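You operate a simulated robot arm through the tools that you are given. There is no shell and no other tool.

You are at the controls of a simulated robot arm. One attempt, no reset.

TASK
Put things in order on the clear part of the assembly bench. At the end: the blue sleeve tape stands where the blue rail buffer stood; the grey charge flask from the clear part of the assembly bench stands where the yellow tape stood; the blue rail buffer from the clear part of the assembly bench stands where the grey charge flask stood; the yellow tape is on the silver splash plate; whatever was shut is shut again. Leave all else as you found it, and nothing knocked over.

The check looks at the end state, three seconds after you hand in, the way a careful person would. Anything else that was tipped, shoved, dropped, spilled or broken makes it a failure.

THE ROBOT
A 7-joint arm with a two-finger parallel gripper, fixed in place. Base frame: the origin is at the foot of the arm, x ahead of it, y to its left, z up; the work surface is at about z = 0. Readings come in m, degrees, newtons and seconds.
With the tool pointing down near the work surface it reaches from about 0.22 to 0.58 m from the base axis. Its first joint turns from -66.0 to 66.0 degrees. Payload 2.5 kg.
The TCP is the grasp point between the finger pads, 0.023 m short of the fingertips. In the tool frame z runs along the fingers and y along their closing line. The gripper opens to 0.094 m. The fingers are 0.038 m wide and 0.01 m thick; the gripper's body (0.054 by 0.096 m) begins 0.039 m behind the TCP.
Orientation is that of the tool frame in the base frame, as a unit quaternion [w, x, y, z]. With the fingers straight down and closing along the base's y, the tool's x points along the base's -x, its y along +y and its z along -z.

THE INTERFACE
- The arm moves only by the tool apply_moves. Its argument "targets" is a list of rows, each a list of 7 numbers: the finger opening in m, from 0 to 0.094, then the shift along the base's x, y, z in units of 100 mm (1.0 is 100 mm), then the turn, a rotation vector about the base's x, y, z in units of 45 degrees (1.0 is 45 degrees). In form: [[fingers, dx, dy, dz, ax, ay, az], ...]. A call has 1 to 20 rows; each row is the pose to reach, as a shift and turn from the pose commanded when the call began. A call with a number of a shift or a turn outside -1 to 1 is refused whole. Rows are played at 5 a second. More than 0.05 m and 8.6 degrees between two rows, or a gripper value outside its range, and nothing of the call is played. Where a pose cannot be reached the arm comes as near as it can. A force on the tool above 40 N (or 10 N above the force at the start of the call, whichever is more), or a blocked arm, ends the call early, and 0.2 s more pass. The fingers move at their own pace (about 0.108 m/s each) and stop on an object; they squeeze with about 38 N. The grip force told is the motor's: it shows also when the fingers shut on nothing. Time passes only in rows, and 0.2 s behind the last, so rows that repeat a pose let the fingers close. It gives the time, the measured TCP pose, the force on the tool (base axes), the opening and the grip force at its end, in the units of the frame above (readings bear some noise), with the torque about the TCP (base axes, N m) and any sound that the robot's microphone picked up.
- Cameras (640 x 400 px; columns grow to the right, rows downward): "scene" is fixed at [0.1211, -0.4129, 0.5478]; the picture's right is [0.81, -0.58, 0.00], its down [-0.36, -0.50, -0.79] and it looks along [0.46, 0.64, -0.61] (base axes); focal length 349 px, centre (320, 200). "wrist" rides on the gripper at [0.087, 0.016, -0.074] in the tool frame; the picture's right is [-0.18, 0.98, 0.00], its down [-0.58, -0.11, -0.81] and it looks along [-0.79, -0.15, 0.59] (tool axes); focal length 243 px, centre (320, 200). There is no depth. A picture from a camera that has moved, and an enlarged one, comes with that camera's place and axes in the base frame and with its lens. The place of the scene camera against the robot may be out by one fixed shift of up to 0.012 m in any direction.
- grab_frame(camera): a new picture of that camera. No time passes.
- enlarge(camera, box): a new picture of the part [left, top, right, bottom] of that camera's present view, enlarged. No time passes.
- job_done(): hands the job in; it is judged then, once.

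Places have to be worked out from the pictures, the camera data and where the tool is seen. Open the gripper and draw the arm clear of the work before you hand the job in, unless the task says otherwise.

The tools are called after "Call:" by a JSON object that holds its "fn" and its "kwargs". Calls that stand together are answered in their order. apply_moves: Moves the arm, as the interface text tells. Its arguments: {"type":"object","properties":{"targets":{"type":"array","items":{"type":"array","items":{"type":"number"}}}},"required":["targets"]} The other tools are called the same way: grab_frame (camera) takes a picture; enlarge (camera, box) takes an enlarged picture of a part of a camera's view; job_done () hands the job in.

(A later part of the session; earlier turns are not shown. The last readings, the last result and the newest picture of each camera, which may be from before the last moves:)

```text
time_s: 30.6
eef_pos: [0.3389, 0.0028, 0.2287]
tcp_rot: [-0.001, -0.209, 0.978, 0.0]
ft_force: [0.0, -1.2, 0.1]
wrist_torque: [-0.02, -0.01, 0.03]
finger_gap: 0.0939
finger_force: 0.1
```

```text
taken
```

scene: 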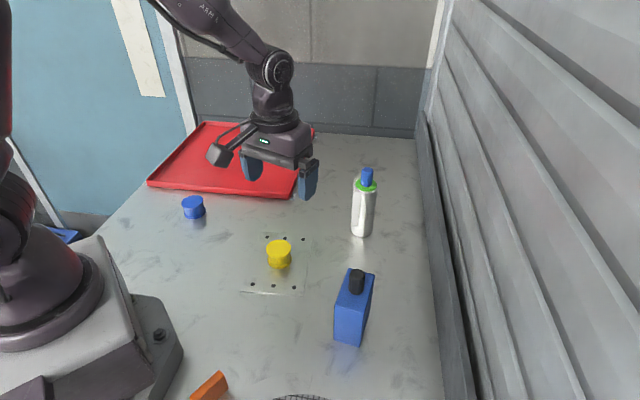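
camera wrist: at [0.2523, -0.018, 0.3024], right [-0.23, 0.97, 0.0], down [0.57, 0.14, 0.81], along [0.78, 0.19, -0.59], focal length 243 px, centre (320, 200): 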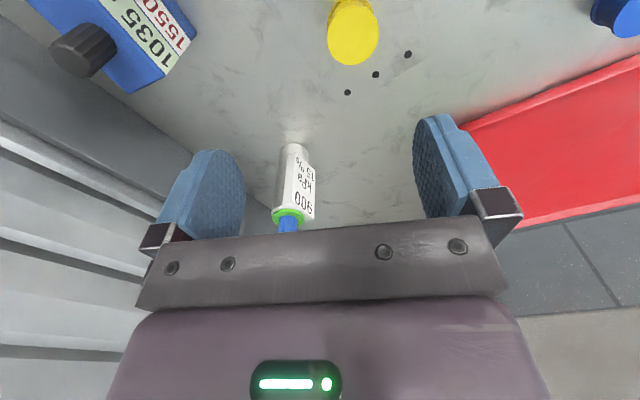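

Yellow tape is upright on the plate. Now I zoom on the flask (wrist and scene) and the buffer for measurements.

Call:
{"fn": "enlarge", "kwargs": {"camera": "wrist", "box": [240, 120, 360, 240]}}

Call:
{"fn": "enlarge", "kwargs": {"camera": "scene", "box": [330, 155, 410, 245]}}

Call:
{"fn": "enlarge", "kwargs": {"camera": "scene", "box": [310, 255, 410, 355]}}

Call:
{"fn": "enlarge", "kwargs": {"camera": "wrist", "box": [20, 0, 220, 120]}}

```text
3.33 times, centred on (300, 180) of wrist
camera zoom: at [0.2523, -0.018, 0.3024], right [-0.23, 0.97, 0.0], down [0.57, 0.14, 0.81], along [0.78, 0.19, -0.59], focal length 809 px, centre (387, 267)
```

zoom: 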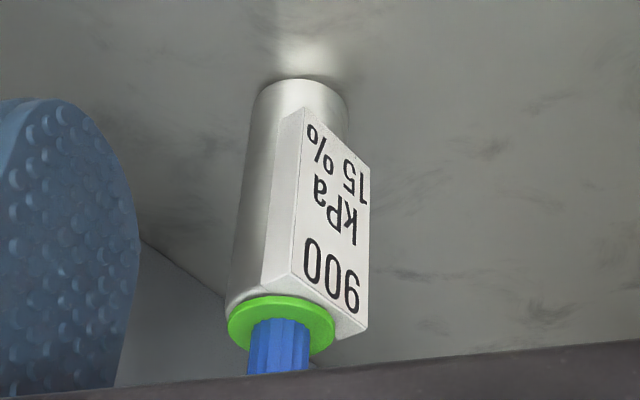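

```text
4.44 times, centred on (370, 200) of scene
camera zoom: at [0.1211, -0.4129, 0.5478], right [0.81, -0.58, 0.0], down [-0.36, -0.5, -0.79], along [0.46, 0.64, -0.61], focal length 1550 px, centre (98, 200)
```

zoom: 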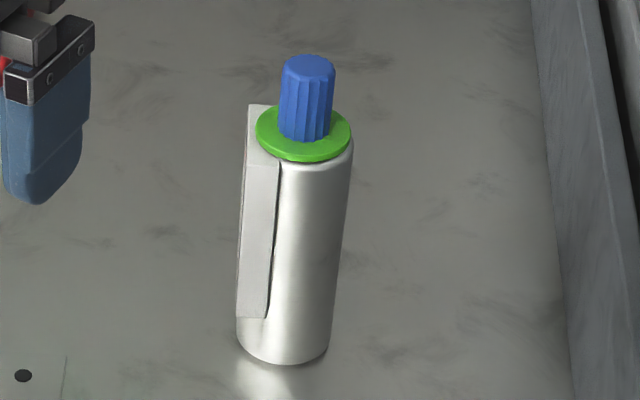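

```text
4.00 times, centred on (360, 305) of scene
camera zoom: at [0.1211, -0.4129, 0.5478], right [0.81, -0.58, 0.0], down [-0.36, -0.5, -0.79], along [0.46, 0.64, -0.61], focal length 1395 px, centre (160, -220)
```

zoom: 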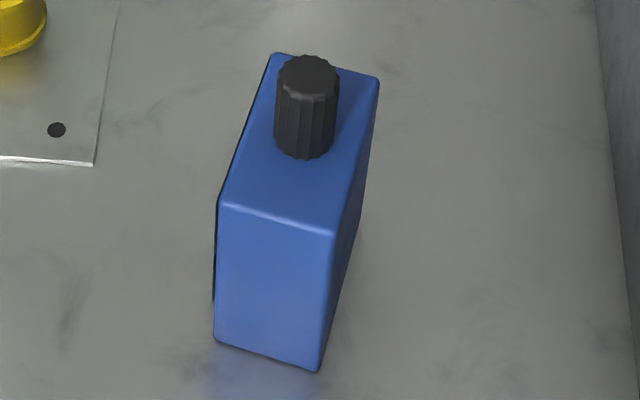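

```text
3.20 times, centred on (120, 60) of wrist
camera zoom: at [0.2523, -0.018, 0.3024], right [-0.23, 0.97, 0.0], down [0.57, 0.14, 0.81], along [0.78, 0.19, -0.59], focal length 776 px, centre (960, 648)
```

zoom: 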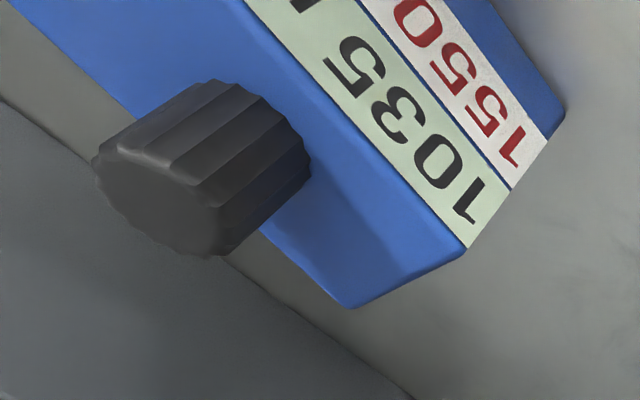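

The flask measures: axis at about (0.536, 0.008), body ≈0.046 dia, body top ≈0.122, green collar ≈0.128, cap top ≈0.164, with a flat label block facing azimuth ≈141°. I move partway toward it, raising a little and turning to yaw ≈51° so the pads close on the flat face and opposite side.

Call:
{"fn": "apply_moves", "kwargs": {"targets": [[0.094, 0.15, 0, 0.1, 0, 0, 0.12], [0.094, 0.35, 0, 0.2, 0, 0, 0.24], [0.094, 0.55, 0, 0.25, 0, 0, 0.36], [0.094, 0.75, 0, 0.25, 0, 0, 0.48], [0.094, 0.9, 0, 0.25, 0, 0, 0.593], [0.094, 0.9, 0, 0.25, 0, 0, 0.593]]}}

Call:
{"fn": "grab_frame", "kwargs": {"camera": "wrist"}}

Call:
{"fn": "grab_frame", "kwargs": {"camera": "scene"}}

```text
time_s: 32.0
eef_pos: [0.4301, 0.004, 0.2533]
tcp_rot: [0.0, -0.431, 0.903, -0.001]
ft_force: [-0.3, -0.1, 0.7]
wrist_torque: [-0.02, 0.03, -0.02]
finger_gap: 0.094
finger_force: 0.0
```

```text
taken
camera wrist: at [0.3612, -0.054, 0.3275], right [-0.65, 0.76, 0.0], down [0.45, 0.38, 0.81], along [0.61, 0.52, -0.59], focal length 243 px, centre (320, 200)
```

wrist: 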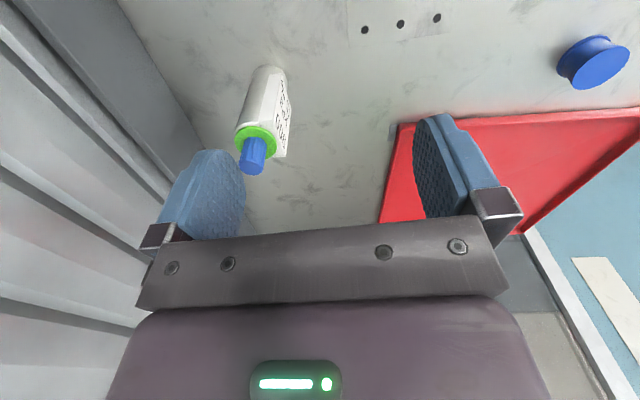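

```text
taken
```

scene: 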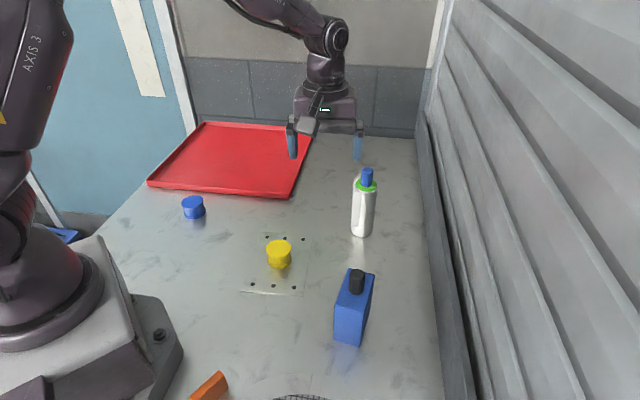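

I zoom on the flask from this closer view to refine its axis and label direction.

Call:
{"fn": "enlarge", "kwargs": {"camera": "wrist", "box": [200, 50, 320, 190]}}

```text
2.86 times, centred on (260, 120) of wrist
camera zoom: at [0.3612, -0.054, 0.3275], right [-0.65, 0.76, 0.0], down [0.45, 0.38, 0.81], along [0.61, 0.52, -0.59], focal length 693 px, centre (491, 429)
```

zoom: 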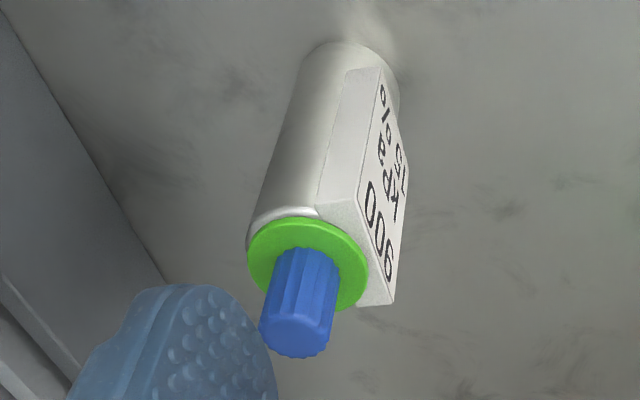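

Refined: flask axis ≈(0.534, 0.006), label face azimuth ≈140°, so yaw 51° is right. I move over it at safe height.

Call:
{"fn": "apply_moves", "kwargs": {"targets": [[0.094, 0.2, 0.01, 0, 0, 0, 0], [0.094, 0.45, 0.02, 0, 0, 0, 0], [0.094, 0.7, 0.03, 0, 0, 0, 0], [0.094, 0.9, 0.037, 0, 0, 0, 0], [0.094, 1.0, 0.037, 0, 0, 0, 0], [0.094, 1.0, 0.037, 0, 0, 0, 0]]}}

Call:
{"fn": "apply_moves", "kwargs": {"targets": [[0.094, 0.06, 0, 0, 0, 0, 0], [0.094, 0.06, 0, -0.1, 0, 0, 0], [0.094, 0.06, 0, -0.3, 0, 0, 0], [0.094, 0.06, 0, -0.4, 0, 0, 0], [0.094, 0.06, 0, -0.4, 0, 0, 0]]}}

Call:
{"fn": "grab_frame", "kwargs": {"camera": "wrist"}}

Call:
{"fn": "enlarge", "kwargs": {"camera": "scene", "box": [290, 70, 450, 250]}}

```text
time_s: 33.4
eef_pos: [0.5306, 0.0076, 0.2541]
tcp_rot: [0.0, -0.43, 0.903, 0.0]
ft_force: [-0.4, -0.3, 0.6]
wrist_torque: [0.01, -0.02, 0.0]
finger_gap: 0.0938
finger_force: 0.1
```

```text
time_s: 34.6
eef_pos: [0.5363, 0.0072, 0.2128]
tcp_rot: [0.0, -0.43, 0.903, 0.0]
ft_force: [0.9, 0.5, -0.1]
wrist_torque: [0.01, -0.01, -0.03]
finger_gap: 0.0943
finger_force: 0.1
```

```text
taken
camera wrist: at [0.4678, -0.0506, 0.2869], right [-0.65, 0.76, 0.0], down [0.45, 0.38, 0.81], along [0.61, 0.52, -0.59], focal length 243 px, centre (320, 200)
```

wrist: 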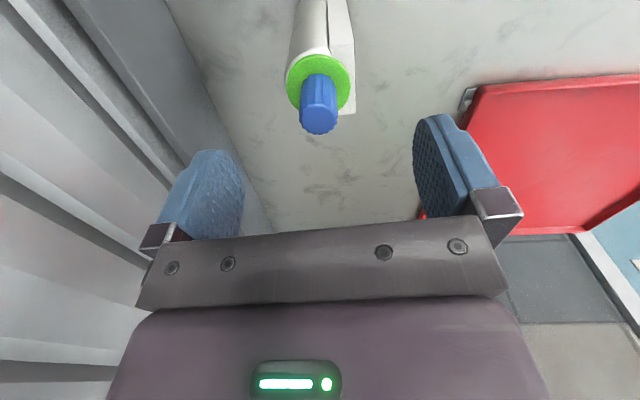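

```text
2.22 times, centred on (370, 160) of scene
camera zoom: at [0.1211, -0.4129, 0.5478], right [0.81, -0.58, 0.0], down [-0.36, -0.5, -0.79], along [0.46, 0.64, -0.61], focal length 775 px, centre (209, 289)
```

zoom: 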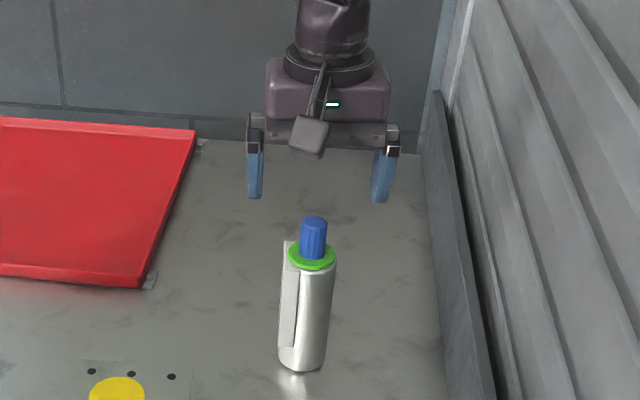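

The cap is aligned laterally with the grasp line. I zoom to verify the fore-aft alignment.

Call:
{"fn": "enlarge", "kwargs": {"camera": "wrist", "box": [260, 0, 380, 150]}}

```text
2.67 times, centred on (320, 75) of wrist
camera zoom: at [0.4678, -0.0506, 0.2869], right [-0.65, 0.76, 0.0], down [0.45, 0.38, 0.81], along [0.61, 0.52, -0.59], focal length 647 px, centre (320, 533)
```

zoom: 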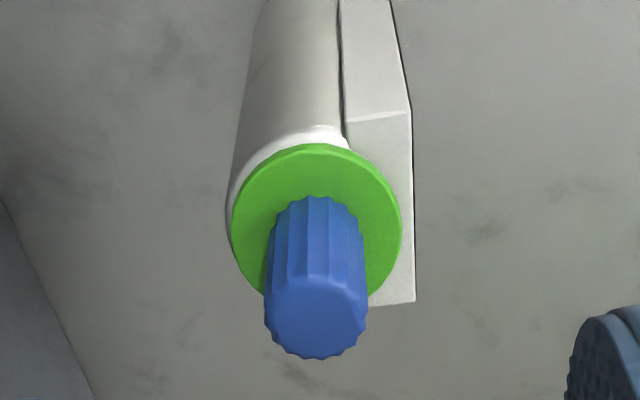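

Axis confirmed at about (0.534, 0.005). I descend to z≈0.138, leaving margin between palm and cap, and check.

Call:
{"fn": "apply_moves", "kwargs": {"targets": [[0.094, -0.01, -0.015, -0.15, 0, 0, 0], [0.094, -0.01, -0.015, -0.35, 0, 0, 0], [0.094, -0.01, -0.015, -0.55, 0, 0, 0], [0.094, -0.01, -0.015, -0.68, 0, 0, 0], [0.094, -0.01, -0.015, -0.75, 0, 0, 0], [0.094, -0.01, -0.015, -0.75, 0, 0, 0]]}}

Call:
{"fn": "grab_frame", "kwargs": {"camera": "wrist"}}

Call:
{"fn": "enlarge", "kwargs": {"camera": "scene", "box": [310, 110, 430, 250]}}

```text
time_s: 36.0
eef_pos: [0.5343, 0.0065, 0.1388]
tcp_rot: [-0.001, -0.43, 0.903, -0.001]
ft_force: [0.2, 1.0, -0.2]
wrist_torque: [0.04, -0.02, 0.0]
finger_gap: 0.0941
finger_force: 0.1
```

```text
taken
camera wrist: at [0.4662, -0.0517, 0.2121], right [-0.65, 0.76, 0.0], down [0.45, 0.38, 0.81], along [0.61, 0.52, -0.59], focal length 243 px, centre (320, 200)
```

wrist: 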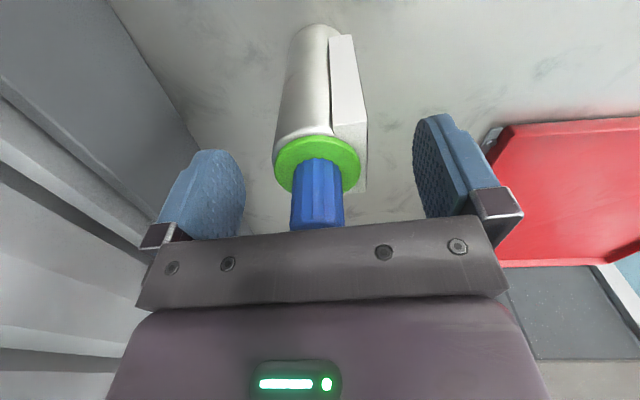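

```text
2.86 times, centred on (370, 180) of scene
camera zoom: at [0.1211, -0.4129, 0.5478], right [0.81, -0.58, 0.0], down [-0.36, -0.5, -0.79], along [0.46, 0.64, -0.61], focal length 996 px, centre (177, 257)
```

zoom: 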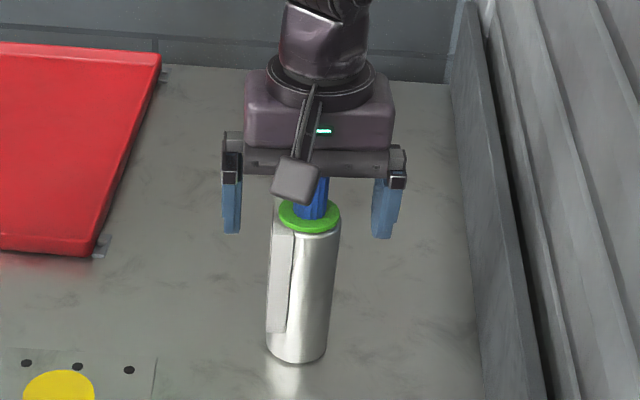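

No contact, cap still clear of the palm (cap top ≈0.164, palm ≈0.178). I go down another 8 mm for better pad overlap on the body.

Call:
{"fn": "apply_moves", "kwargs": {"targets": [[0.094, 0, -0.01, -0.03, 0, 0, 0], [0.094, 0, -0.01, -0.06, 0, 0, 0], [0.094, 0, -0.01, -0.085, 0, 0, 0], [0.094, 0, -0.01, -0.085, 0, 0, 0]]}}

Call:
{"fn": "grab_frame", "kwargs": {"camera": "wrist"}}

Call:
{"fn": "enlarge", "kwargs": {"camera": "scene", "box": [330, 130, 410, 220]}}

```text
time_s: 37.0
eef_pos: [0.5352, 0.0054, 0.1291]
tcp_rot: [0.0, -0.431, 0.903, 0.0]
ft_force: [-0.6, -0.1, -0.5]
wrist_torque: [0.02, -0.02, 0.02]
finger_gap: 0.0939
finger_force: 0.1
```

```text
taken
camera wrist: at [0.4661, -0.0527, 0.2037], right [-0.65, 0.76, 0.0], down [0.45, 0.38, 0.81], along [0.61, 0.52, -0.59], focal length 243 px, centre (320, 200)
```

wrist: 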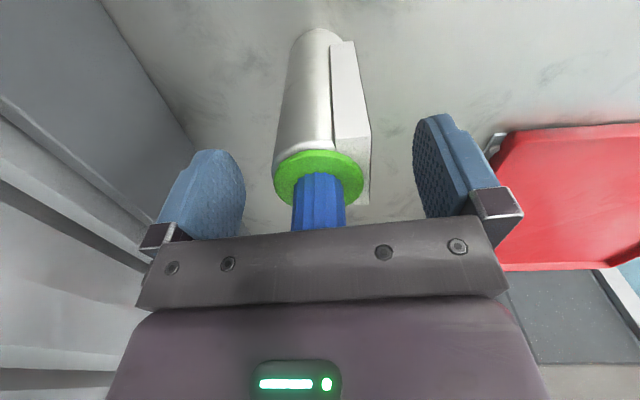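

```text
4.44 times, centred on (370, 175) of scene
camera zoom: at [0.1211, -0.4129, 0.5478], right [0.81, -0.58, 0.0], down [-0.36, -0.5, -0.79], along [0.46, 0.64, -0.61], focal length 1550 px, centre (98, 311)
```

zoom: 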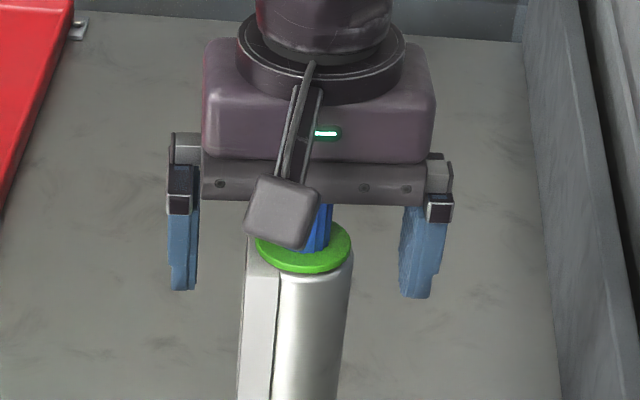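

Fingers straddle the body's top centred with ≈1.5 cm overlap, no contact force. I close the fingers.

Call:
{"fn": "apply_moves", "kwargs": {"targets": [[0.06, 0, 0, 0, 0, 0, 0], [0.0, 0, 0, 0, 0, 0, 0], [0.0, 0, 0, 0, 0, 0, 0], [0.0, 0, 0, 0, 0, 0, 0], [0.0, 0, 0, 0, 0, 0, 0]]}}

Call:
{"fn": "grab_frame", "kwargs": {"camera": "wrist"}}

Call:
{"fn": "enlarge", "kwargs": {"camera": "scene", "box": [310, 130, 420, 250]}}

```text
time_s: 38.2
eef_pos: [0.5348, 0.0047, 0.1307]
tcp_rot: [0.0, -0.431, 0.902, -0.002]
ft_force: [1.1, -1.0, 0.6]
wrist_torque: [-0.02, -0.11, -0.02]
finger_gap: 0.0466
finger_force: 38.2
```

```text
taken
camera wrist: at [0.4662, -0.0528, 0.204], right [-0.65, 0.76, 0.0], down [0.45, 0.38, 0.81], along [0.61, 0.52, -0.59], focal length 243 px, centre (320, 200)
```

wrist: 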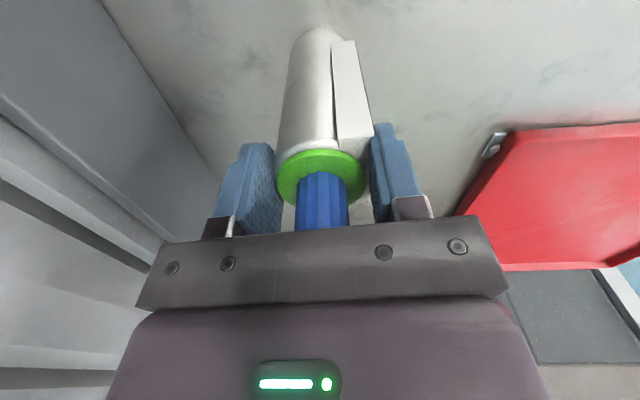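

```text
3.33 times, centred on (365, 190) of scene
camera zoom: at [0.1211, -0.4129, 0.5478], right [0.81, -0.58, 0.0], down [-0.36, -0.5, -0.79], along [0.46, 0.64, -0.61], focal length 1162 px, centre (170, 233)
```

zoom: 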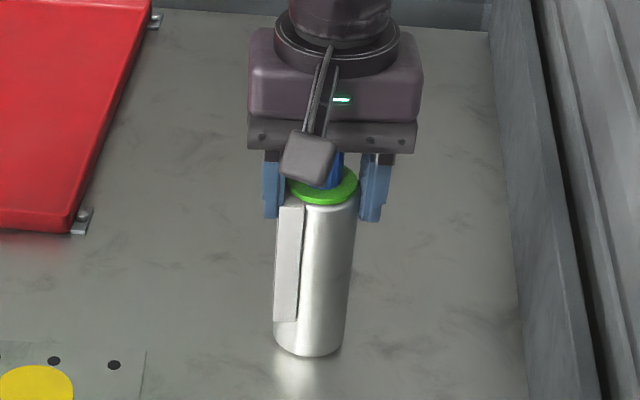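

Gap 0.0466 as predicted, flask upright. I lift slowly a few millimetres and check.

Call:
{"fn": "apply_moves", "kwargs": {"targets": [[0.0, 0, 0, 0.01, 0, 0, 0], [0.0, 0, 0, 0.03, 0, 0, 0], [0.0, 0, 0, 0.05, 0, 0, 0], [0.0, 0, 0, 0.08, 0, 0, 0], [0.0, 0, 0, 0.1, 0, 0, 0]]}}

Call:
{"fn": "grab_frame", "kwargs": {"camera": "wrist"}}

Call:
{"fn": "enlarge", "kwargs": {"camera": "scene", "box": [310, 130, 420, 250]}}

```text
time_s: 39.4
eef_pos: [0.5344, 0.005, 0.1393]
tcp_rot: [0.0, -0.43, 0.903, 0.0]
ft_force: [-0.1, -0.5, -4.3]
wrist_torque: [0.03, 0.02, 0.02]
finger_gap: 0.0468
finger_force: 38.1
```

```text
taken
camera wrist: at [0.4661, -0.0528, 0.2137], right [-0.65, 0.76, 0.0], down [0.45, 0.38, 0.81], along [0.61, 0.52, -0.59], focal length 243 px, centre (320, 200)
```

wrist: 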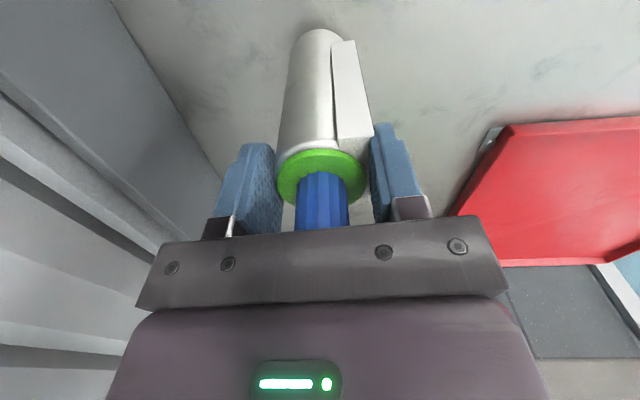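

```text
3.33 times, centred on (365, 190) of scene
camera zoom: at [0.1212, -0.4129, 0.5478], right [0.81, -0.58, 0.0], down [-0.36, -0.5, -0.79], along [0.46, 0.64, -0.61], focal length 1162 px, centre (170, 233)
```

zoom: 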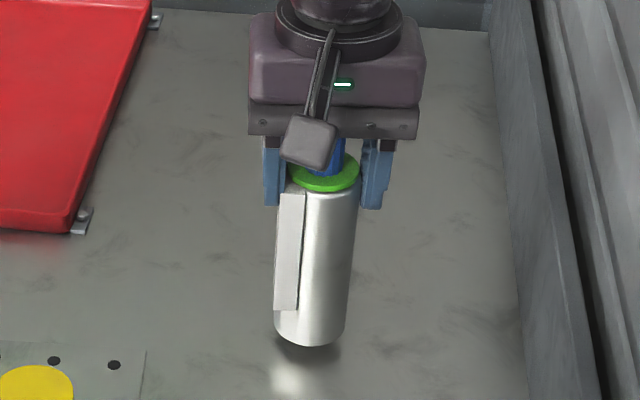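

Flask is lifted cleanly (≈4 N, ≈0.44 kg), upright. I raise it to ~7 cm clearance and begin the carry toward the yellow tape's former spot.

Call:
{"fn": "apply_moves", "kwargs": {"targets": [[0.0, 0, 0, 0.04, 0, 0, 0], [0.0, 0, 0, 0.12, 0, 0, 0], [0.0, 0, 0, 0.24, 0, 0, 0], [0.0, 0, 0, 0.36, 0, 0, 0], [0.0, 0, 0, 0.48, 0, 0, 0], [0.0, 0, 0, 0.56, 0, 0, 0], [0.0, 0, 0, 0.6, 0, 0, 0], [0.0, 0, 0, 0.6, 0, 0, 0]]}}

Call:
{"fn": "apply_moves", "kwargs": {"targets": [[0.0, -0.05, 0.027, 0, 0, 0, 0], [0.0, -0.14, 0.075, 0, 0, 0, 0.02], [0.0, -0.26, 0.14, 0, 0, 0, 0.05], [0.0, -0.4, 0.215, 0, 0, 0, 0.09], [0.0, -0.54, 0.29, 0, 0, 0, 0.13], [0.0, -0.68, 0.366, 0, 0, 0, 0.17], [0.0, -0.8, 0.43, 0, 0, 0, 0.2], [0.0, -0.87, 0.468, 0, 0, 0, 0.22], [0.0, -0.9, 0.485, 0, 0, 0, 0.22]]}}

Call:
{"fn": "grab_frame", "kwargs": {"camera": "wrist"}}

Call:
{"fn": "grab_frame", "kwargs": {"camera": "scene"}}

```text
time_s: 41.2
eef_pos: [0.533, 0.0043, 0.1995]
tcp_rot: [0.0, -0.431, 0.902, 0.0]
ft_force: [0.2, 0.1, -4.5]
wrist_torque: [-0.01, 0.03, 0.01]
finger_gap: 0.0466
finger_force: 37.9
```

```text
time_s: 43.2
eef_pos: [0.4434, 0.0536, 0.1995]
tcp_rot: [0.0, -0.508, 0.862, 0.0]
ft_force: [0.0, 0.4, -4.1]
wrist_torque: [-0.01, 0.0, 0.04]
finger_gap: 0.0469
finger_force: 38.1
```

```text
taken
camera wrist: at [0.3867, -0.0148, 0.274], right [-0.77, 0.64, 0.0], down [0.38, 0.45, 0.81], along [0.52, 0.62, -0.59], focal length 243 px, centre (320, 200)
```

wrist: 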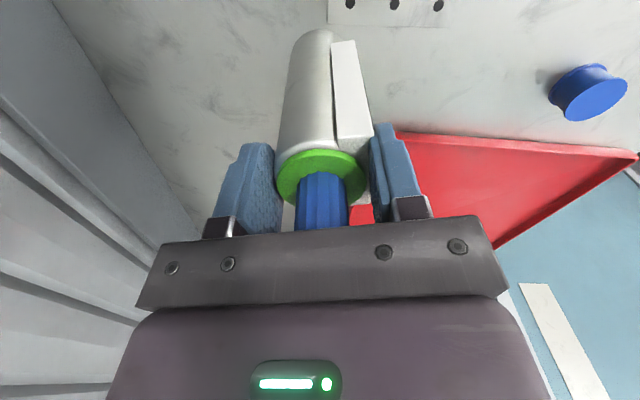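

```text
taken
```

scene: 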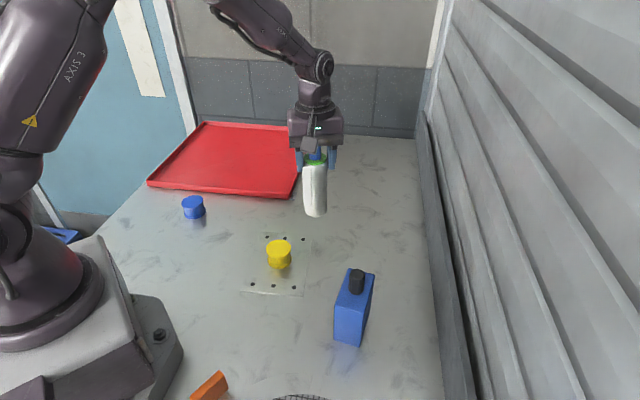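

Steady grip, flask upright. I continue with the next legs.

Call:
{"fn": "apply_moves", "kwargs": {"targets": [[0.0, -0.05, 0.027, 0, 0, 0, 0.02], [0.0, -0.15, 0.08, 0, 0, 0, 0.05], [0.0, -0.29, 0.155, 0, 0, 0, 0.09], [0.0, -0.44, 0.236, 0, 0, 0, 0.14], [0.0, -0.59, 0.316, 0, 0, 0, 0.19], [0.0, -0.73, 0.391, 0, 0, 0, 0.23], [0.0, -0.85, 0.456, 0, 0, 0, 0.26], [0.0, -0.93, 0.499, 0, 0, 0, 0.28], [0.0, -0.96, 0.515, 0, 0, 0, 0.28]]}}

Call:
{"fn": "apply_moves", "kwargs": {"targets": [[0.0, -0.05, 0.027, 0, 0, 0, 0.02], [0.0, -0.15, 0.08, 0, 0, 0, 0.05], [0.0, -0.29, 0.155, 0, 0, 0, 0.09], [0.0, -0.44, 0.236, 0, 0, 0, 0.14], [0.0, -0.59, 0.316, 0, 0, 0, 0.19], [0.0, -0.73, 0.391, 0, 0, 0, 0.23], [0.0, -0.83, 0.446, 0, 0, 0, 0.26], [0.0, -0.88, 0.473, 0, 0, 0, 0.28], [0.0, -0.9, 0.484, 0, 0, 0, 0.28]]}}

Call:
{"fn": "grab_frame", "kwargs": {"camera": "wrist"}}

Call:
{"fn": "grab_frame", "kwargs": {"camera": "scene"}}

```text
time_s: 45.2
eef_pos: [0.3491, 0.1059, 0.1997]
tcp_rot: [0.0, -0.599, 0.801, 0.001]
ft_force: [1.7, 0.2, -3.6]
wrist_torque: [-0.01, -0.02, -0.02]
finger_gap: 0.0469
finger_force: 37.9
```

```text
time_s: 47.2
eef_pos: [0.2591, 0.1531, 0.1988]
tcp_rot: [0.0, -0.682, 0.731, 0.0]
ft_force: [0.1, -0.5, -3.5]
wrist_torque: [-0.02, -0.03, 0.02]
finger_gap: 0.0465
finger_force: 38.0
```

```text
taken
camera wrist: at [0.2354, 0.0678, 0.2741], right [-0.97, 0.25, 0.0], down [0.15, 0.57, 0.81], along [0.2, 0.78, -0.59], focal length 243 px, centre (320, 200)
```

wrist: 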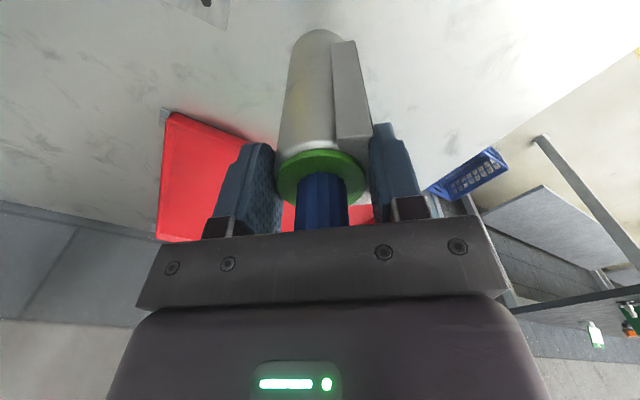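

```text
taken
```

scene: 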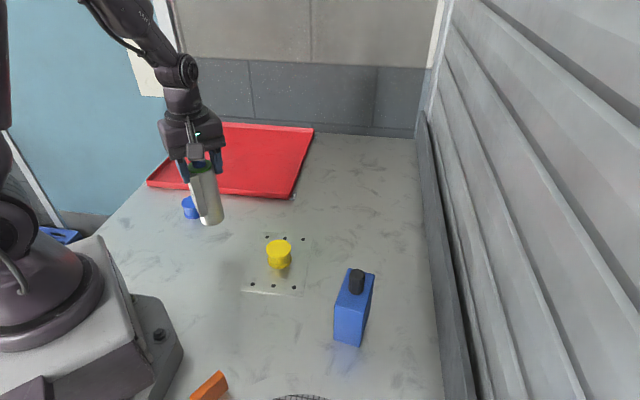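

Grip unchanged. Final horizontal leg to above (0.167, 0.2005).

Call:
{"fn": "apply_moves", "kwargs": {"targets": [[0.0, -0.05, 0.027, 0, 0, 0, 0], [0.0, -0.15, 0.08, 0, 0, 0, 0], [0.0, -0.29, 0.155, 0, 0, 0, 0], [0.0, -0.44, 0.236, 0, 0, 0, 0], [0.0, -0.59, 0.316, 0, 0, 0, 0], [0.0, -0.73, 0.391, 0, 0, 0, 0], [0.0, -0.83, 0.446, 0, 0, 0, 0], [0.0, -0.88, 0.471, 0, 0, 0, 0], [0.0, -0.9, 0.481, 0, 0, 0, 0], [0.0, -0.9, 0.481, 0, 0, 0, 0]]}}

Call:
{"fn": "grab_frame", "kwargs": {"camera": "wrist"}}

Call:
{"fn": "grab_frame", "kwargs": {"camera": "scene"}}

```text
time_s: 49.4
eef_pos: [0.1683, 0.2023, 0.201]
tcp_rot: [0.001, -0.683, 0.731, -0.001]
ft_force: [-0.5, 0.6, -4.5]
wrist_torque: [0.0, 0.02, -0.04]
finger_gap: 0.0469
finger_force: 37.7
```

```text
taken
camera wrist: at [0.1453, 0.1158, 0.274], right [-0.97, 0.25, 0.0], down [0.15, 0.57, 0.81], along [0.2, 0.78, -0.59], focal length 243 px, centre (320, 200)
```

wrist: 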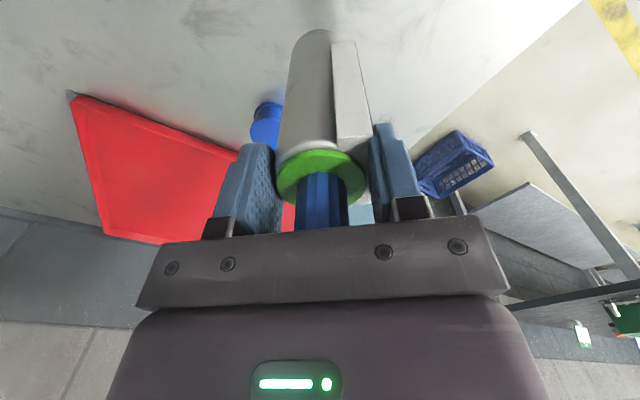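

```text
taken
```

scene: 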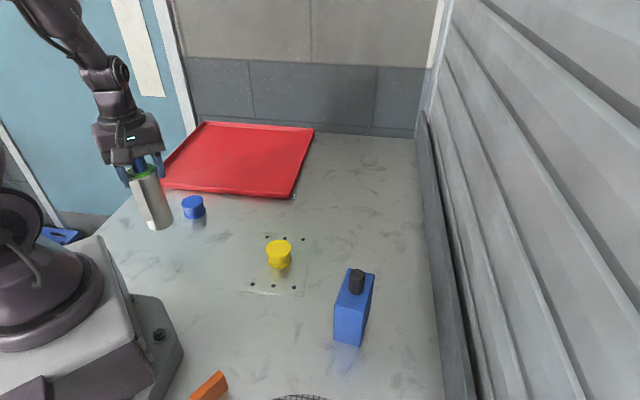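

Flask is above the target spot. I lower to about 6 mm above the bench.

Call:
{"fn": "apply_moves", "kwargs": {"targets": [[0.0, 0, 0, -0.05, 0, 0, 0], [0.0, 0, 0, -0.15, 0, 0, 0], [0.0, 0, 0, -0.27, 0, 0, 0], [0.0, 0, 0, -0.39, 0, 0, 0], [0.0, 0, 0, -0.5, 0, 0, 0], [0.0, 0, 0, -0.59, 0, 0, 0], [0.0, 0, 0, -0.63, 0, 0, 0], [0.0, 0, 0, -0.64, 0, 0, 0], [0.0, 0, 0, -0.64, 0, 0, 0]]}}

Call:
{"fn": "grab_frame", "kwargs": {"camera": "wrist"}}

Call:
{"fn": "enlarge", "kwargs": {"camera": "scene", "box": [90, 130, 250, 270]}}

```text
time_s: 51.4
eef_pos: [0.1687, 0.2022, 0.1346]
tcp_rot: [-0.001, -0.683, 0.731, 0.0]
ft_force: [0.0, 0.5, -3.2]
wrist_torque: [-0.05, -0.02, 0.01]
finger_gap: 0.0465
finger_force: 38.5
```

```text
taken
camera wrist: at [0.145, 0.1158, 0.2101], right [-0.97, 0.25, 0.0], down [0.15, 0.57, 0.81], along [0.2, 0.78, -0.59], focal length 243 px, centre (320, 200)
```

wrist: 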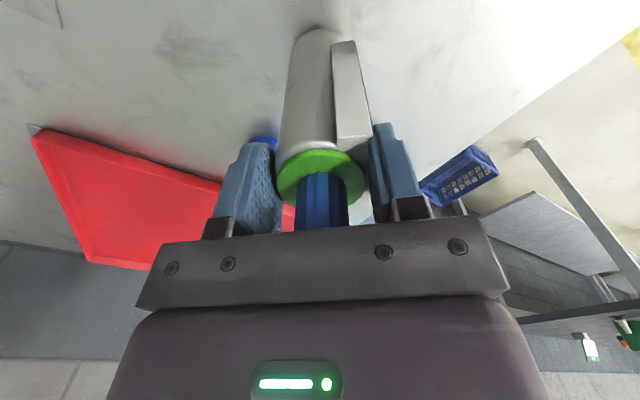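

```text
2.86 times, centred on (170, 200) of scene
camera zoom: at [0.1211, -0.4129, 0.5478], right [0.81, -0.58, 0.0], down [-0.36, -0.5, -0.79], along [0.46, 0.64, -0.61], focal length 996 px, centre (749, 200)
```

zoom: 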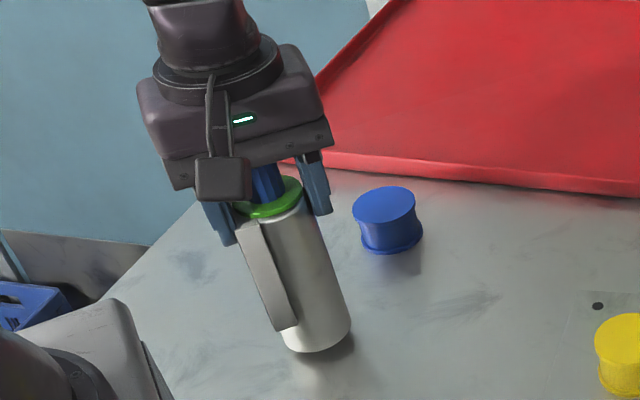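

Position matches the yellow tape's old spot. I lower gently in small steps watching the force.

Call:
{"fn": "apply_moves", "kwargs": {"targets": [[0.0, 0, 0, -0.02, 0, 0, 0], [0.0, 0, 0, -0.04, 0, 0, 0], [0.0, 0, 0, -0.04, 0, 0, 0]]}}

Call:
{"fn": "apply_moves", "kwargs": {"targets": [[0.0, 0, 0, -0.005, 0, 0, 0], [0.0, 0, 0, -0.01, 0, 0, 0], [0.0, 0, 0, -0.01, 0, 0, 0]]}}

```text
time_s: 52.2
eef_pos: [0.1689, 0.2019, 0.1323]
tcp_rot: [-0.001, -0.682, 0.731, 0.0]
ft_force: [-0.9, 0.8, -3.5]
wrist_torque: [-0.02, -0.02, -0.01]
finger_gap: 0.0467
finger_force: 38.0
```

```text
time_s: 53.0
eef_pos: [0.1662, 0.202, 0.1309]
tcp_rot: [0.001, -0.682, 0.731, 0.0]
ft_force: [0.0, 0.6, -4.9]
wrist_torque: [-0.04, -0.02, 0.01]
finger_gap: 0.0464
finger_force: 38.4
```

No contact yet (still full weight). I continue in 0.7 mm steps.

Call:
{"fn": "apply_moves", "kwargs": {"targets": [[0.0, 0, 0, -0.004, 0, 0, 0], [0.0, 0, 0, -0.007, 0, 0, 0], [0.0, 0, 0, -0.007, 0, 0, 0]]}}

Call:
{"fn": "apply_moves", "kwargs": {"targets": [[0.0, 0, 0, -0.003, 0, 0, 0], [0.0, 0, 0, -0.006, 0, 0, 0], [0.0, 0, 0, -0.006, 0, 0, 0]]}}

```text
time_s: 53.8
eef_pos: [0.1689, 0.2025, 0.1292]
tcp_rot: [0.0, -0.683, 0.73, 0.0]
ft_force: [-0.3, 0.4, -4.0]
wrist_torque: [-0.02, 0.03, -0.02]
finger_gap: 0.0467
finger_force: 37.9
```

```text
time_s: 54.6
eef_pos: [0.1683, 0.2013, 0.1296]
tcp_rot: [-0.001, -0.682, 0.731, -0.002]
ft_force: [-3.1, -4.2, 18.5]
wrist_torque: [-0.32, 0.33, -0.05]
finger_gap: 0.0464
finger_force: 38.3
```

Contact: 18 N upward. I back off 0.6 mm and open the fingers gently.

Call:
{"fn": "apply_moves", "kwargs": {"targets": [[0.0, 0, 0, 0.003, 0, 0, 0], [0.0, 0, 0, 0.005, 0, 0, 0], [0.0, 0, 0, 0.005, 0, 0, 0]]}}

Call:
{"fn": "apply_moves", "kwargs": {"targets": [[0.05, 0, 0, 0, 0, 0, 0], [0.06, 0, 0, 0, 0, 0, 0], [0.08, 0, 0, 0, 0, 0, 0], [0.094, 0, 0, 0, 0, 0, 0], [0.094, 0, 0, 0, 0, 0, 0]]}}

Call:
{"fn": "grab_frame", "kwargs": {"camera": "wrist"}}

Call:
{"fn": "enlarge", "kwargs": {"camera": "scene", "box": [90, 130, 250, 270]}}

```text
time_s: 55.4
eef_pos: [0.1689, 0.2021, 0.1297]
tcp_rot: [0.001, -0.683, 0.731, 0.001]
ft_force: [1.5, -0.8, 0.3]
wrist_torque: [-0.14, -0.24, 0.0]
finger_gap: 0.0468
finger_force: 37.7
```

```text
time_s: 56.6
eef_pos: [0.1685, 0.2016, 0.1295]
tcp_rot: [0.0, -0.682, 0.731, 0.0]
ft_force: [0.8, -0.6, 0.7]
wrist_torque: [0.0, 0.01, -0.02]
finger_gap: 0.0939
finger_force: 0.1
```

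```text
taken
camera wrist: at [0.1454, 0.1158, 0.204], right [-0.97, 0.25, 0.0], down [0.15, 0.57, 0.81], along [0.2, 0.78, -0.59], focal length 243 px, centre (320, 200)
```

wrist: 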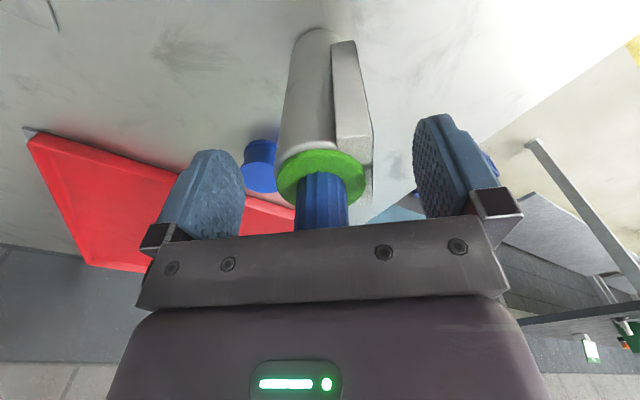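

```text
2.86 times, centred on (170, 200) of scene
camera zoom: at [0.1211, -0.4129, 0.5478], right [0.81, -0.58, 0.0], down [-0.36, -0.5, -0.79], along [0.46, 0.64, -0.61], focal length 996 px, centre (749, 200)
```

zoom: 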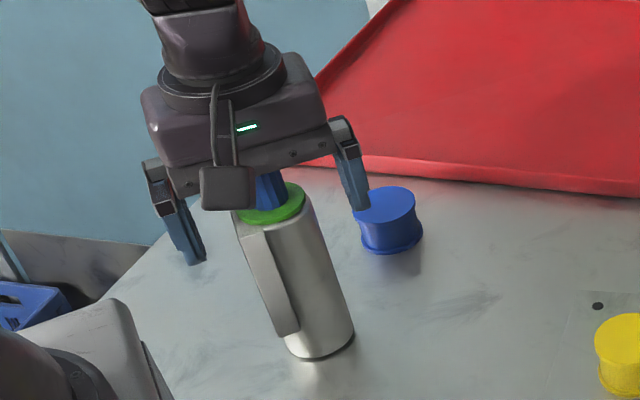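

The flask stands free and upright at the yellow tape's old spot. I rise straight up well above its cap.

Call:
{"fn": "apply_moves", "kwargs": {"targets": [[0.094, 0, 0, 0.08, 0, 0, 0], [0.094, 0, 0, 0.25, 0, 0, 0], [0.094, 0, 0, 0.5, 0, 0, 0], [0.094, 0, 0, 0.75, 0, 0, 0], [0.094, 0, 0, 1.0, 0, 0, 0], [0.094, 0, 0, 1.0, 0, 0, 0]]}}

Call:
{"fn": "grab_frame", "kwargs": {"camera": "scene"}}

Call:
{"fn": "grab_frame", "kwargs": {"camera": "wrist"}}

```text
time_s: 58.0
eef_pos: [0.1678, 0.2035, 0.2304]
tcp_rot: [0.0, -0.683, 0.731, 0.0]
ft_force: [0.0, 0.1, -0.5]
wrist_torque: [-0.02, 0.0, -0.05]
finger_gap: 0.0942
finger_force: 0.0
```

```text
taken
```

scene: 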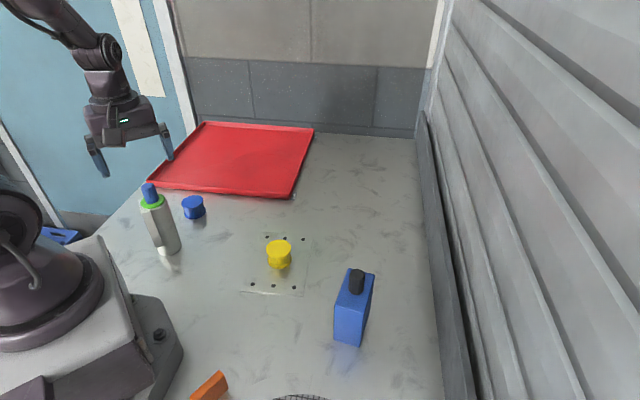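

```text
taken
camera wrist: at [0.1449, 0.1156, 0.3045], right [-0.97, 0.25, 0.0], down [0.15, 0.57, 0.81], along [0.2, 0.78, -0.59], focal length 243 px, centre (320, 200)
```

wrist: 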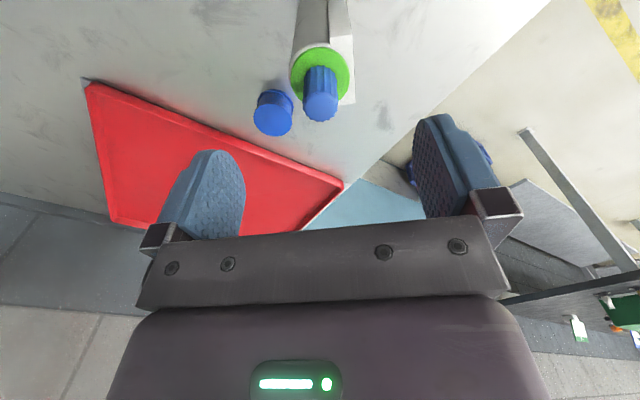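

Everything is fine. I swing over toward the blue buffer at safe height, turning to yaw ≈35° to match its long axis.

Call:
{"fn": "apply_moves", "kwargs": {"targets": [[0.094, 0.08, -0.1, 0.1, 0, 0, -0.08], [0.094, 0.2, -0.3, 0.2, 0, 0, -0.18], [0.094, 0.35, -0.55, 0.3, 0, 0, -0.3], [0.094, 0.5, -0.8, 0.35, 0, 0, -0.42], [0.094, 0.65, -1.0, 0.4, 0, 0, -0.55], [0.094, 0.65, -1.0, 0.4, 0, 0, -0.55]]}}

Call:
{"fn": "apply_moves", "kwargs": {"targets": [[0.094, 0.1, -0.2, 0, 0, 0, -0.12], [0.094, 0.25, -0.4, 0, 0, 0, -0.24], [0.094, 0.4, -0.6, 0, 0, 0, -0.36], [0.094, 0.5, -0.8, 0, 0, 0, -0.48], [0.094, 0.6, -1.0, 0, 0, 0, -0.577], [0.094, 0.6, -1.0, 0, 0, 0, -0.577]]}}

Call:
{"fn": "grab_frame", "kwargs": {"camera": "wrist"}}

Call:
{"fn": "grab_frame", "kwargs": {"camera": "scene"}}

```text
time_s: 59.4
eef_pos: [0.2346, 0.1, 0.2695]
tcp_rot: [0.0, -0.509, 0.861, 0.0]
ft_force: [0.7, -0.4, -0.6]
wrist_torque: [0.01, -0.03, 0.03]
finger_gap: 0.0939
finger_force: 0.1
```

```text
time_s: 60.8
eef_pos: [0.2938, 0.001, 0.2703]
tcp_rot: [-0.001, -0.303, 0.953, 0.0]
ft_force: [-0.7, -0.7, 0.5]
wrist_torque: [0.01, 0.01, 0.0]
finger_gap: 0.0941
finger_force: 0.0
```

```text
taken
camera wrist: at [0.2121, -0.0372, 0.3434], right [-0.42, 0.91, 0.0], down [0.54, 0.25, 0.81], along [0.73, 0.34, -0.59], focal length 243 px, centre (320, 200)
```

wrist: 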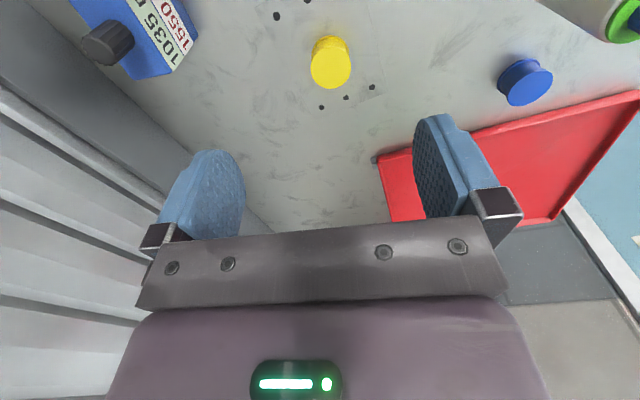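

```text
taken
```

scene: 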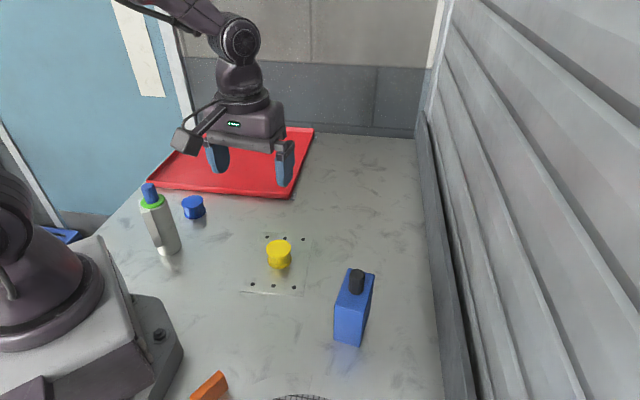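

Next I move further toward the buffer to see it from closer.

Call:
{"fn": "apply_moves", "kwargs": {"targets": [[0.094, 0, -0.2, 0, 0, 0, 0], [0.094, 0, -0.45, 0, 0, 0, 0], [0.094, 0, -0.7, 0, 0, 0, 0], [0.094, 0, -0.9, 0, 0, 0, 0], [0.094, 0, -1.0, 0, 0, 0, 0], [0.094, 0, -1.0, 0, 0, 0, 0]]}}

Call:
{"fn": "grab_frame", "kwargs": {"camera": "wrist"}}

Call:
{"fn": "enlarge", "kwargs": {"camera": "wrist", "box": [200, 0, 360, 120]}}

```text
time_s: 62.2
eef_pos: [0.2928, -0.0979, 0.2698]
tcp_rot: [0.0, -0.304, 0.953, 0.001]
ft_force: [0.2, -0.4, 0.3]
wrist_torque: [0.0, 0.01, 0.01]
finger_gap: 0.0939
finger_force: 0.1
```

```text
taken
camera wrist: at [0.2122, -0.1368, 0.3446], right [-0.42, 0.91, 0.0], down [0.54, 0.25, 0.81], along [0.73, 0.34, -0.59], focal length 243 px, centre (320, 200)
```

wrist: 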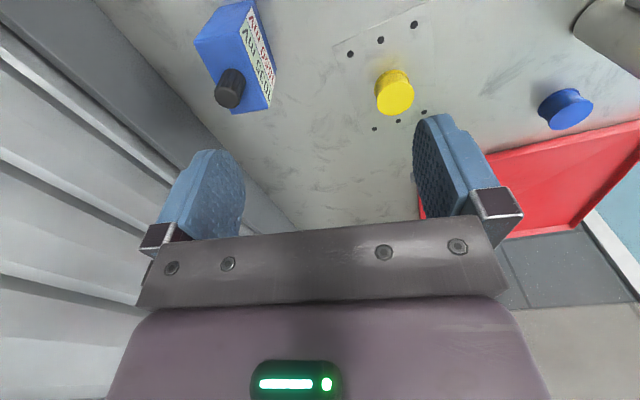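

```text
3.33 times, centred on (280, 60) of wrist
camera zoom: at [0.2122, -0.1368, 0.3446], right [-0.42, 0.91, 0.0], down [0.54, 0.25, 0.81], along [0.73, 0.34, -0.59], focal length 809 px, centre (453, 667)
```

zoom: 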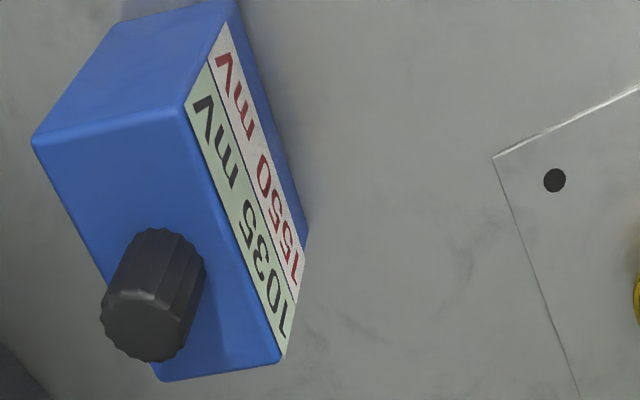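

The buffer (labels are mV readings) measures 0.045 × 0.078, long axis ≈34.5°, centre ≈(0.3655, -0.1625), body top ≈0.095, cap centred with top ≈0.13. I move over its centre.

Call:
{"fn": "apply_moves", "kwargs": {"targets": [[0.094, 0.15, -0.13, 0, 0, 0, 0], [0.094, 0.35, -0.3, 0, 0, 0, -0.01], [0.094, 0.55, -0.47, 0, 0, 0, -0.015], [0.094, 0.7, -0.6, 0, 0, 0, -0.015], [0.094, 0.735, -0.63, 0, 0, 0, -0.015], [0.094, 0.735, -0.63, -0.25, 0, 0, -0.015], [0.094, 0.735, -0.63, -0.5, 0, 0, -0.015], [0.094, 0.735, -0.63, -0.7, 0, 0, -0.015], [0.094, 0.735, -0.63, -0.7, 0, 0, -0.015]]}}

Call:
{"fn": "grab_frame", "kwargs": {"camera": "wrist"}}

Call:
{"fn": "enlarge", "kwargs": {"camera": "wrist", "box": [240, 0, 400, 150]}}

Call:
{"fn": "grab_frame", "kwargs": {"camera": "scene"}}

```text
time_s: 64.2
eef_pos: [0.3665, -0.1621, 0.1991]
tcp_rot: [0.0, -0.298, 0.955, 0.0]
ft_force: [0.5, 0.3, -0.7]
wrist_torque: [-0.03, 0.01, 0.01]
finger_gap: 0.0942
finger_force: 0.1
```

```text
taken
camera wrist: at [0.2854, -0.1984, 0.2735], right [-0.41, 0.91, 0.0], down [0.54, 0.24, 0.81], along [0.74, 0.33, -0.59], focal length 243 px, centre (320, 200)
```

wrist: 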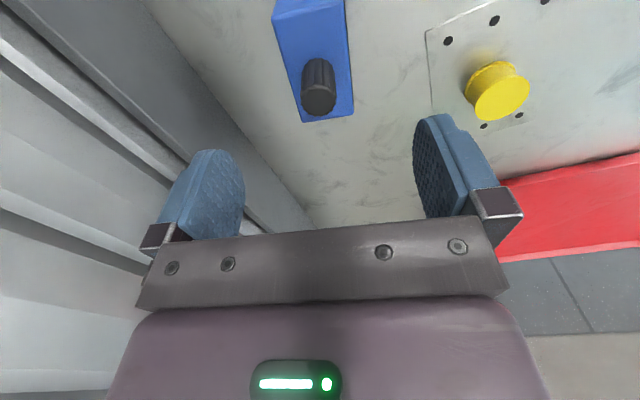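

```text
2.67 times, centred on (320, 75) of wrist
camera zoom: at [0.2854, -0.1984, 0.2735], right [-0.41, 0.91, 0.0], down [0.54, 0.24, 0.81], along [0.74, 0.33, -0.59], focal length 647 px, centre (320, 533)
```

zoom: 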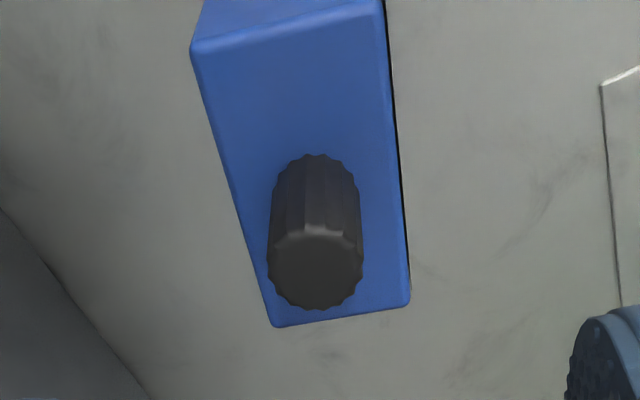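

```text
taken
```

scene: 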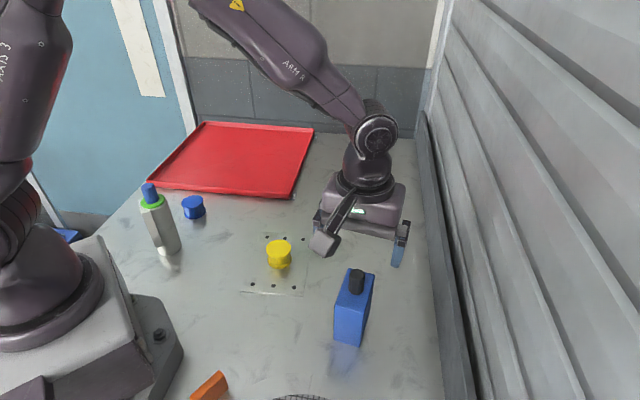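

Centre confirmed at (0.366, -0.163), cap top ≈0.130, yaw aligned. I descend to z≈0.105.

Call:
{"fn": "apply_moves", "kwargs": {"targets": [[0.094, 0.005, -0.005, -0.2, 0, 0, 0], [0.094, 0.005, -0.005, -0.45, 0, 0, 0], [0.094, 0.005, -0.005, -0.7, 0, 0, 0], [0.094, 0.005, -0.005, -0.87, 0, 0, 0], [0.094, 0.005, -0.005, -0.95, 0, 0, 0], [0.094, 0.005, -0.005, -0.95, 0, 0, 0]]}}

Call:
{"fn": "grab_frame", "kwargs": {"camera": "wrist"}}

Call:
{"fn": "enlarge", "kwargs": {"camera": "scene", "box": [280, 180, 440, 360]}}

```text
time_s: 65.6
eef_pos: [0.368, -0.1613, 0.1041]
tcp_rot: [0.0, -0.298, 0.954, -0.001]
ft_force: [0.9, 0.3, 1.0]
wrist_torque: [0.0, -0.01, -0.02]
finger_gap: 0.0937
finger_force: 0.1
```

```text
taken
camera wrist: at [0.2864, -0.1984, 0.1784], right [-0.41, 0.91, 0.0], down [0.54, 0.24, 0.81], along [0.74, 0.33, -0.59], focal length 243 px, centre (320, 200)
```

wrist: 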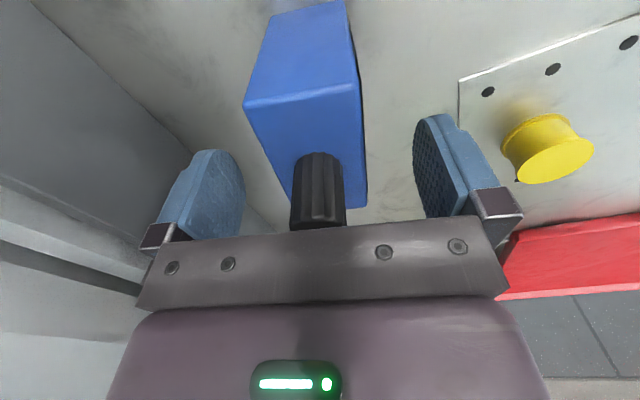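

```text
2.22 times, centred on (360, 270) of scene
camera zoom: at [0.1211, -0.4129, 0.5478], right [0.81, -0.58, 0.0], down [-0.36, -0.5, -0.79], along [0.46, 0.64, -0.61], focal length 775 px, centre (231, 44)
```

zoom: 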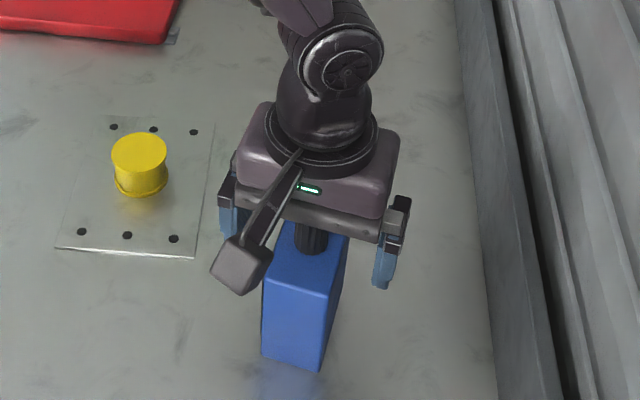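

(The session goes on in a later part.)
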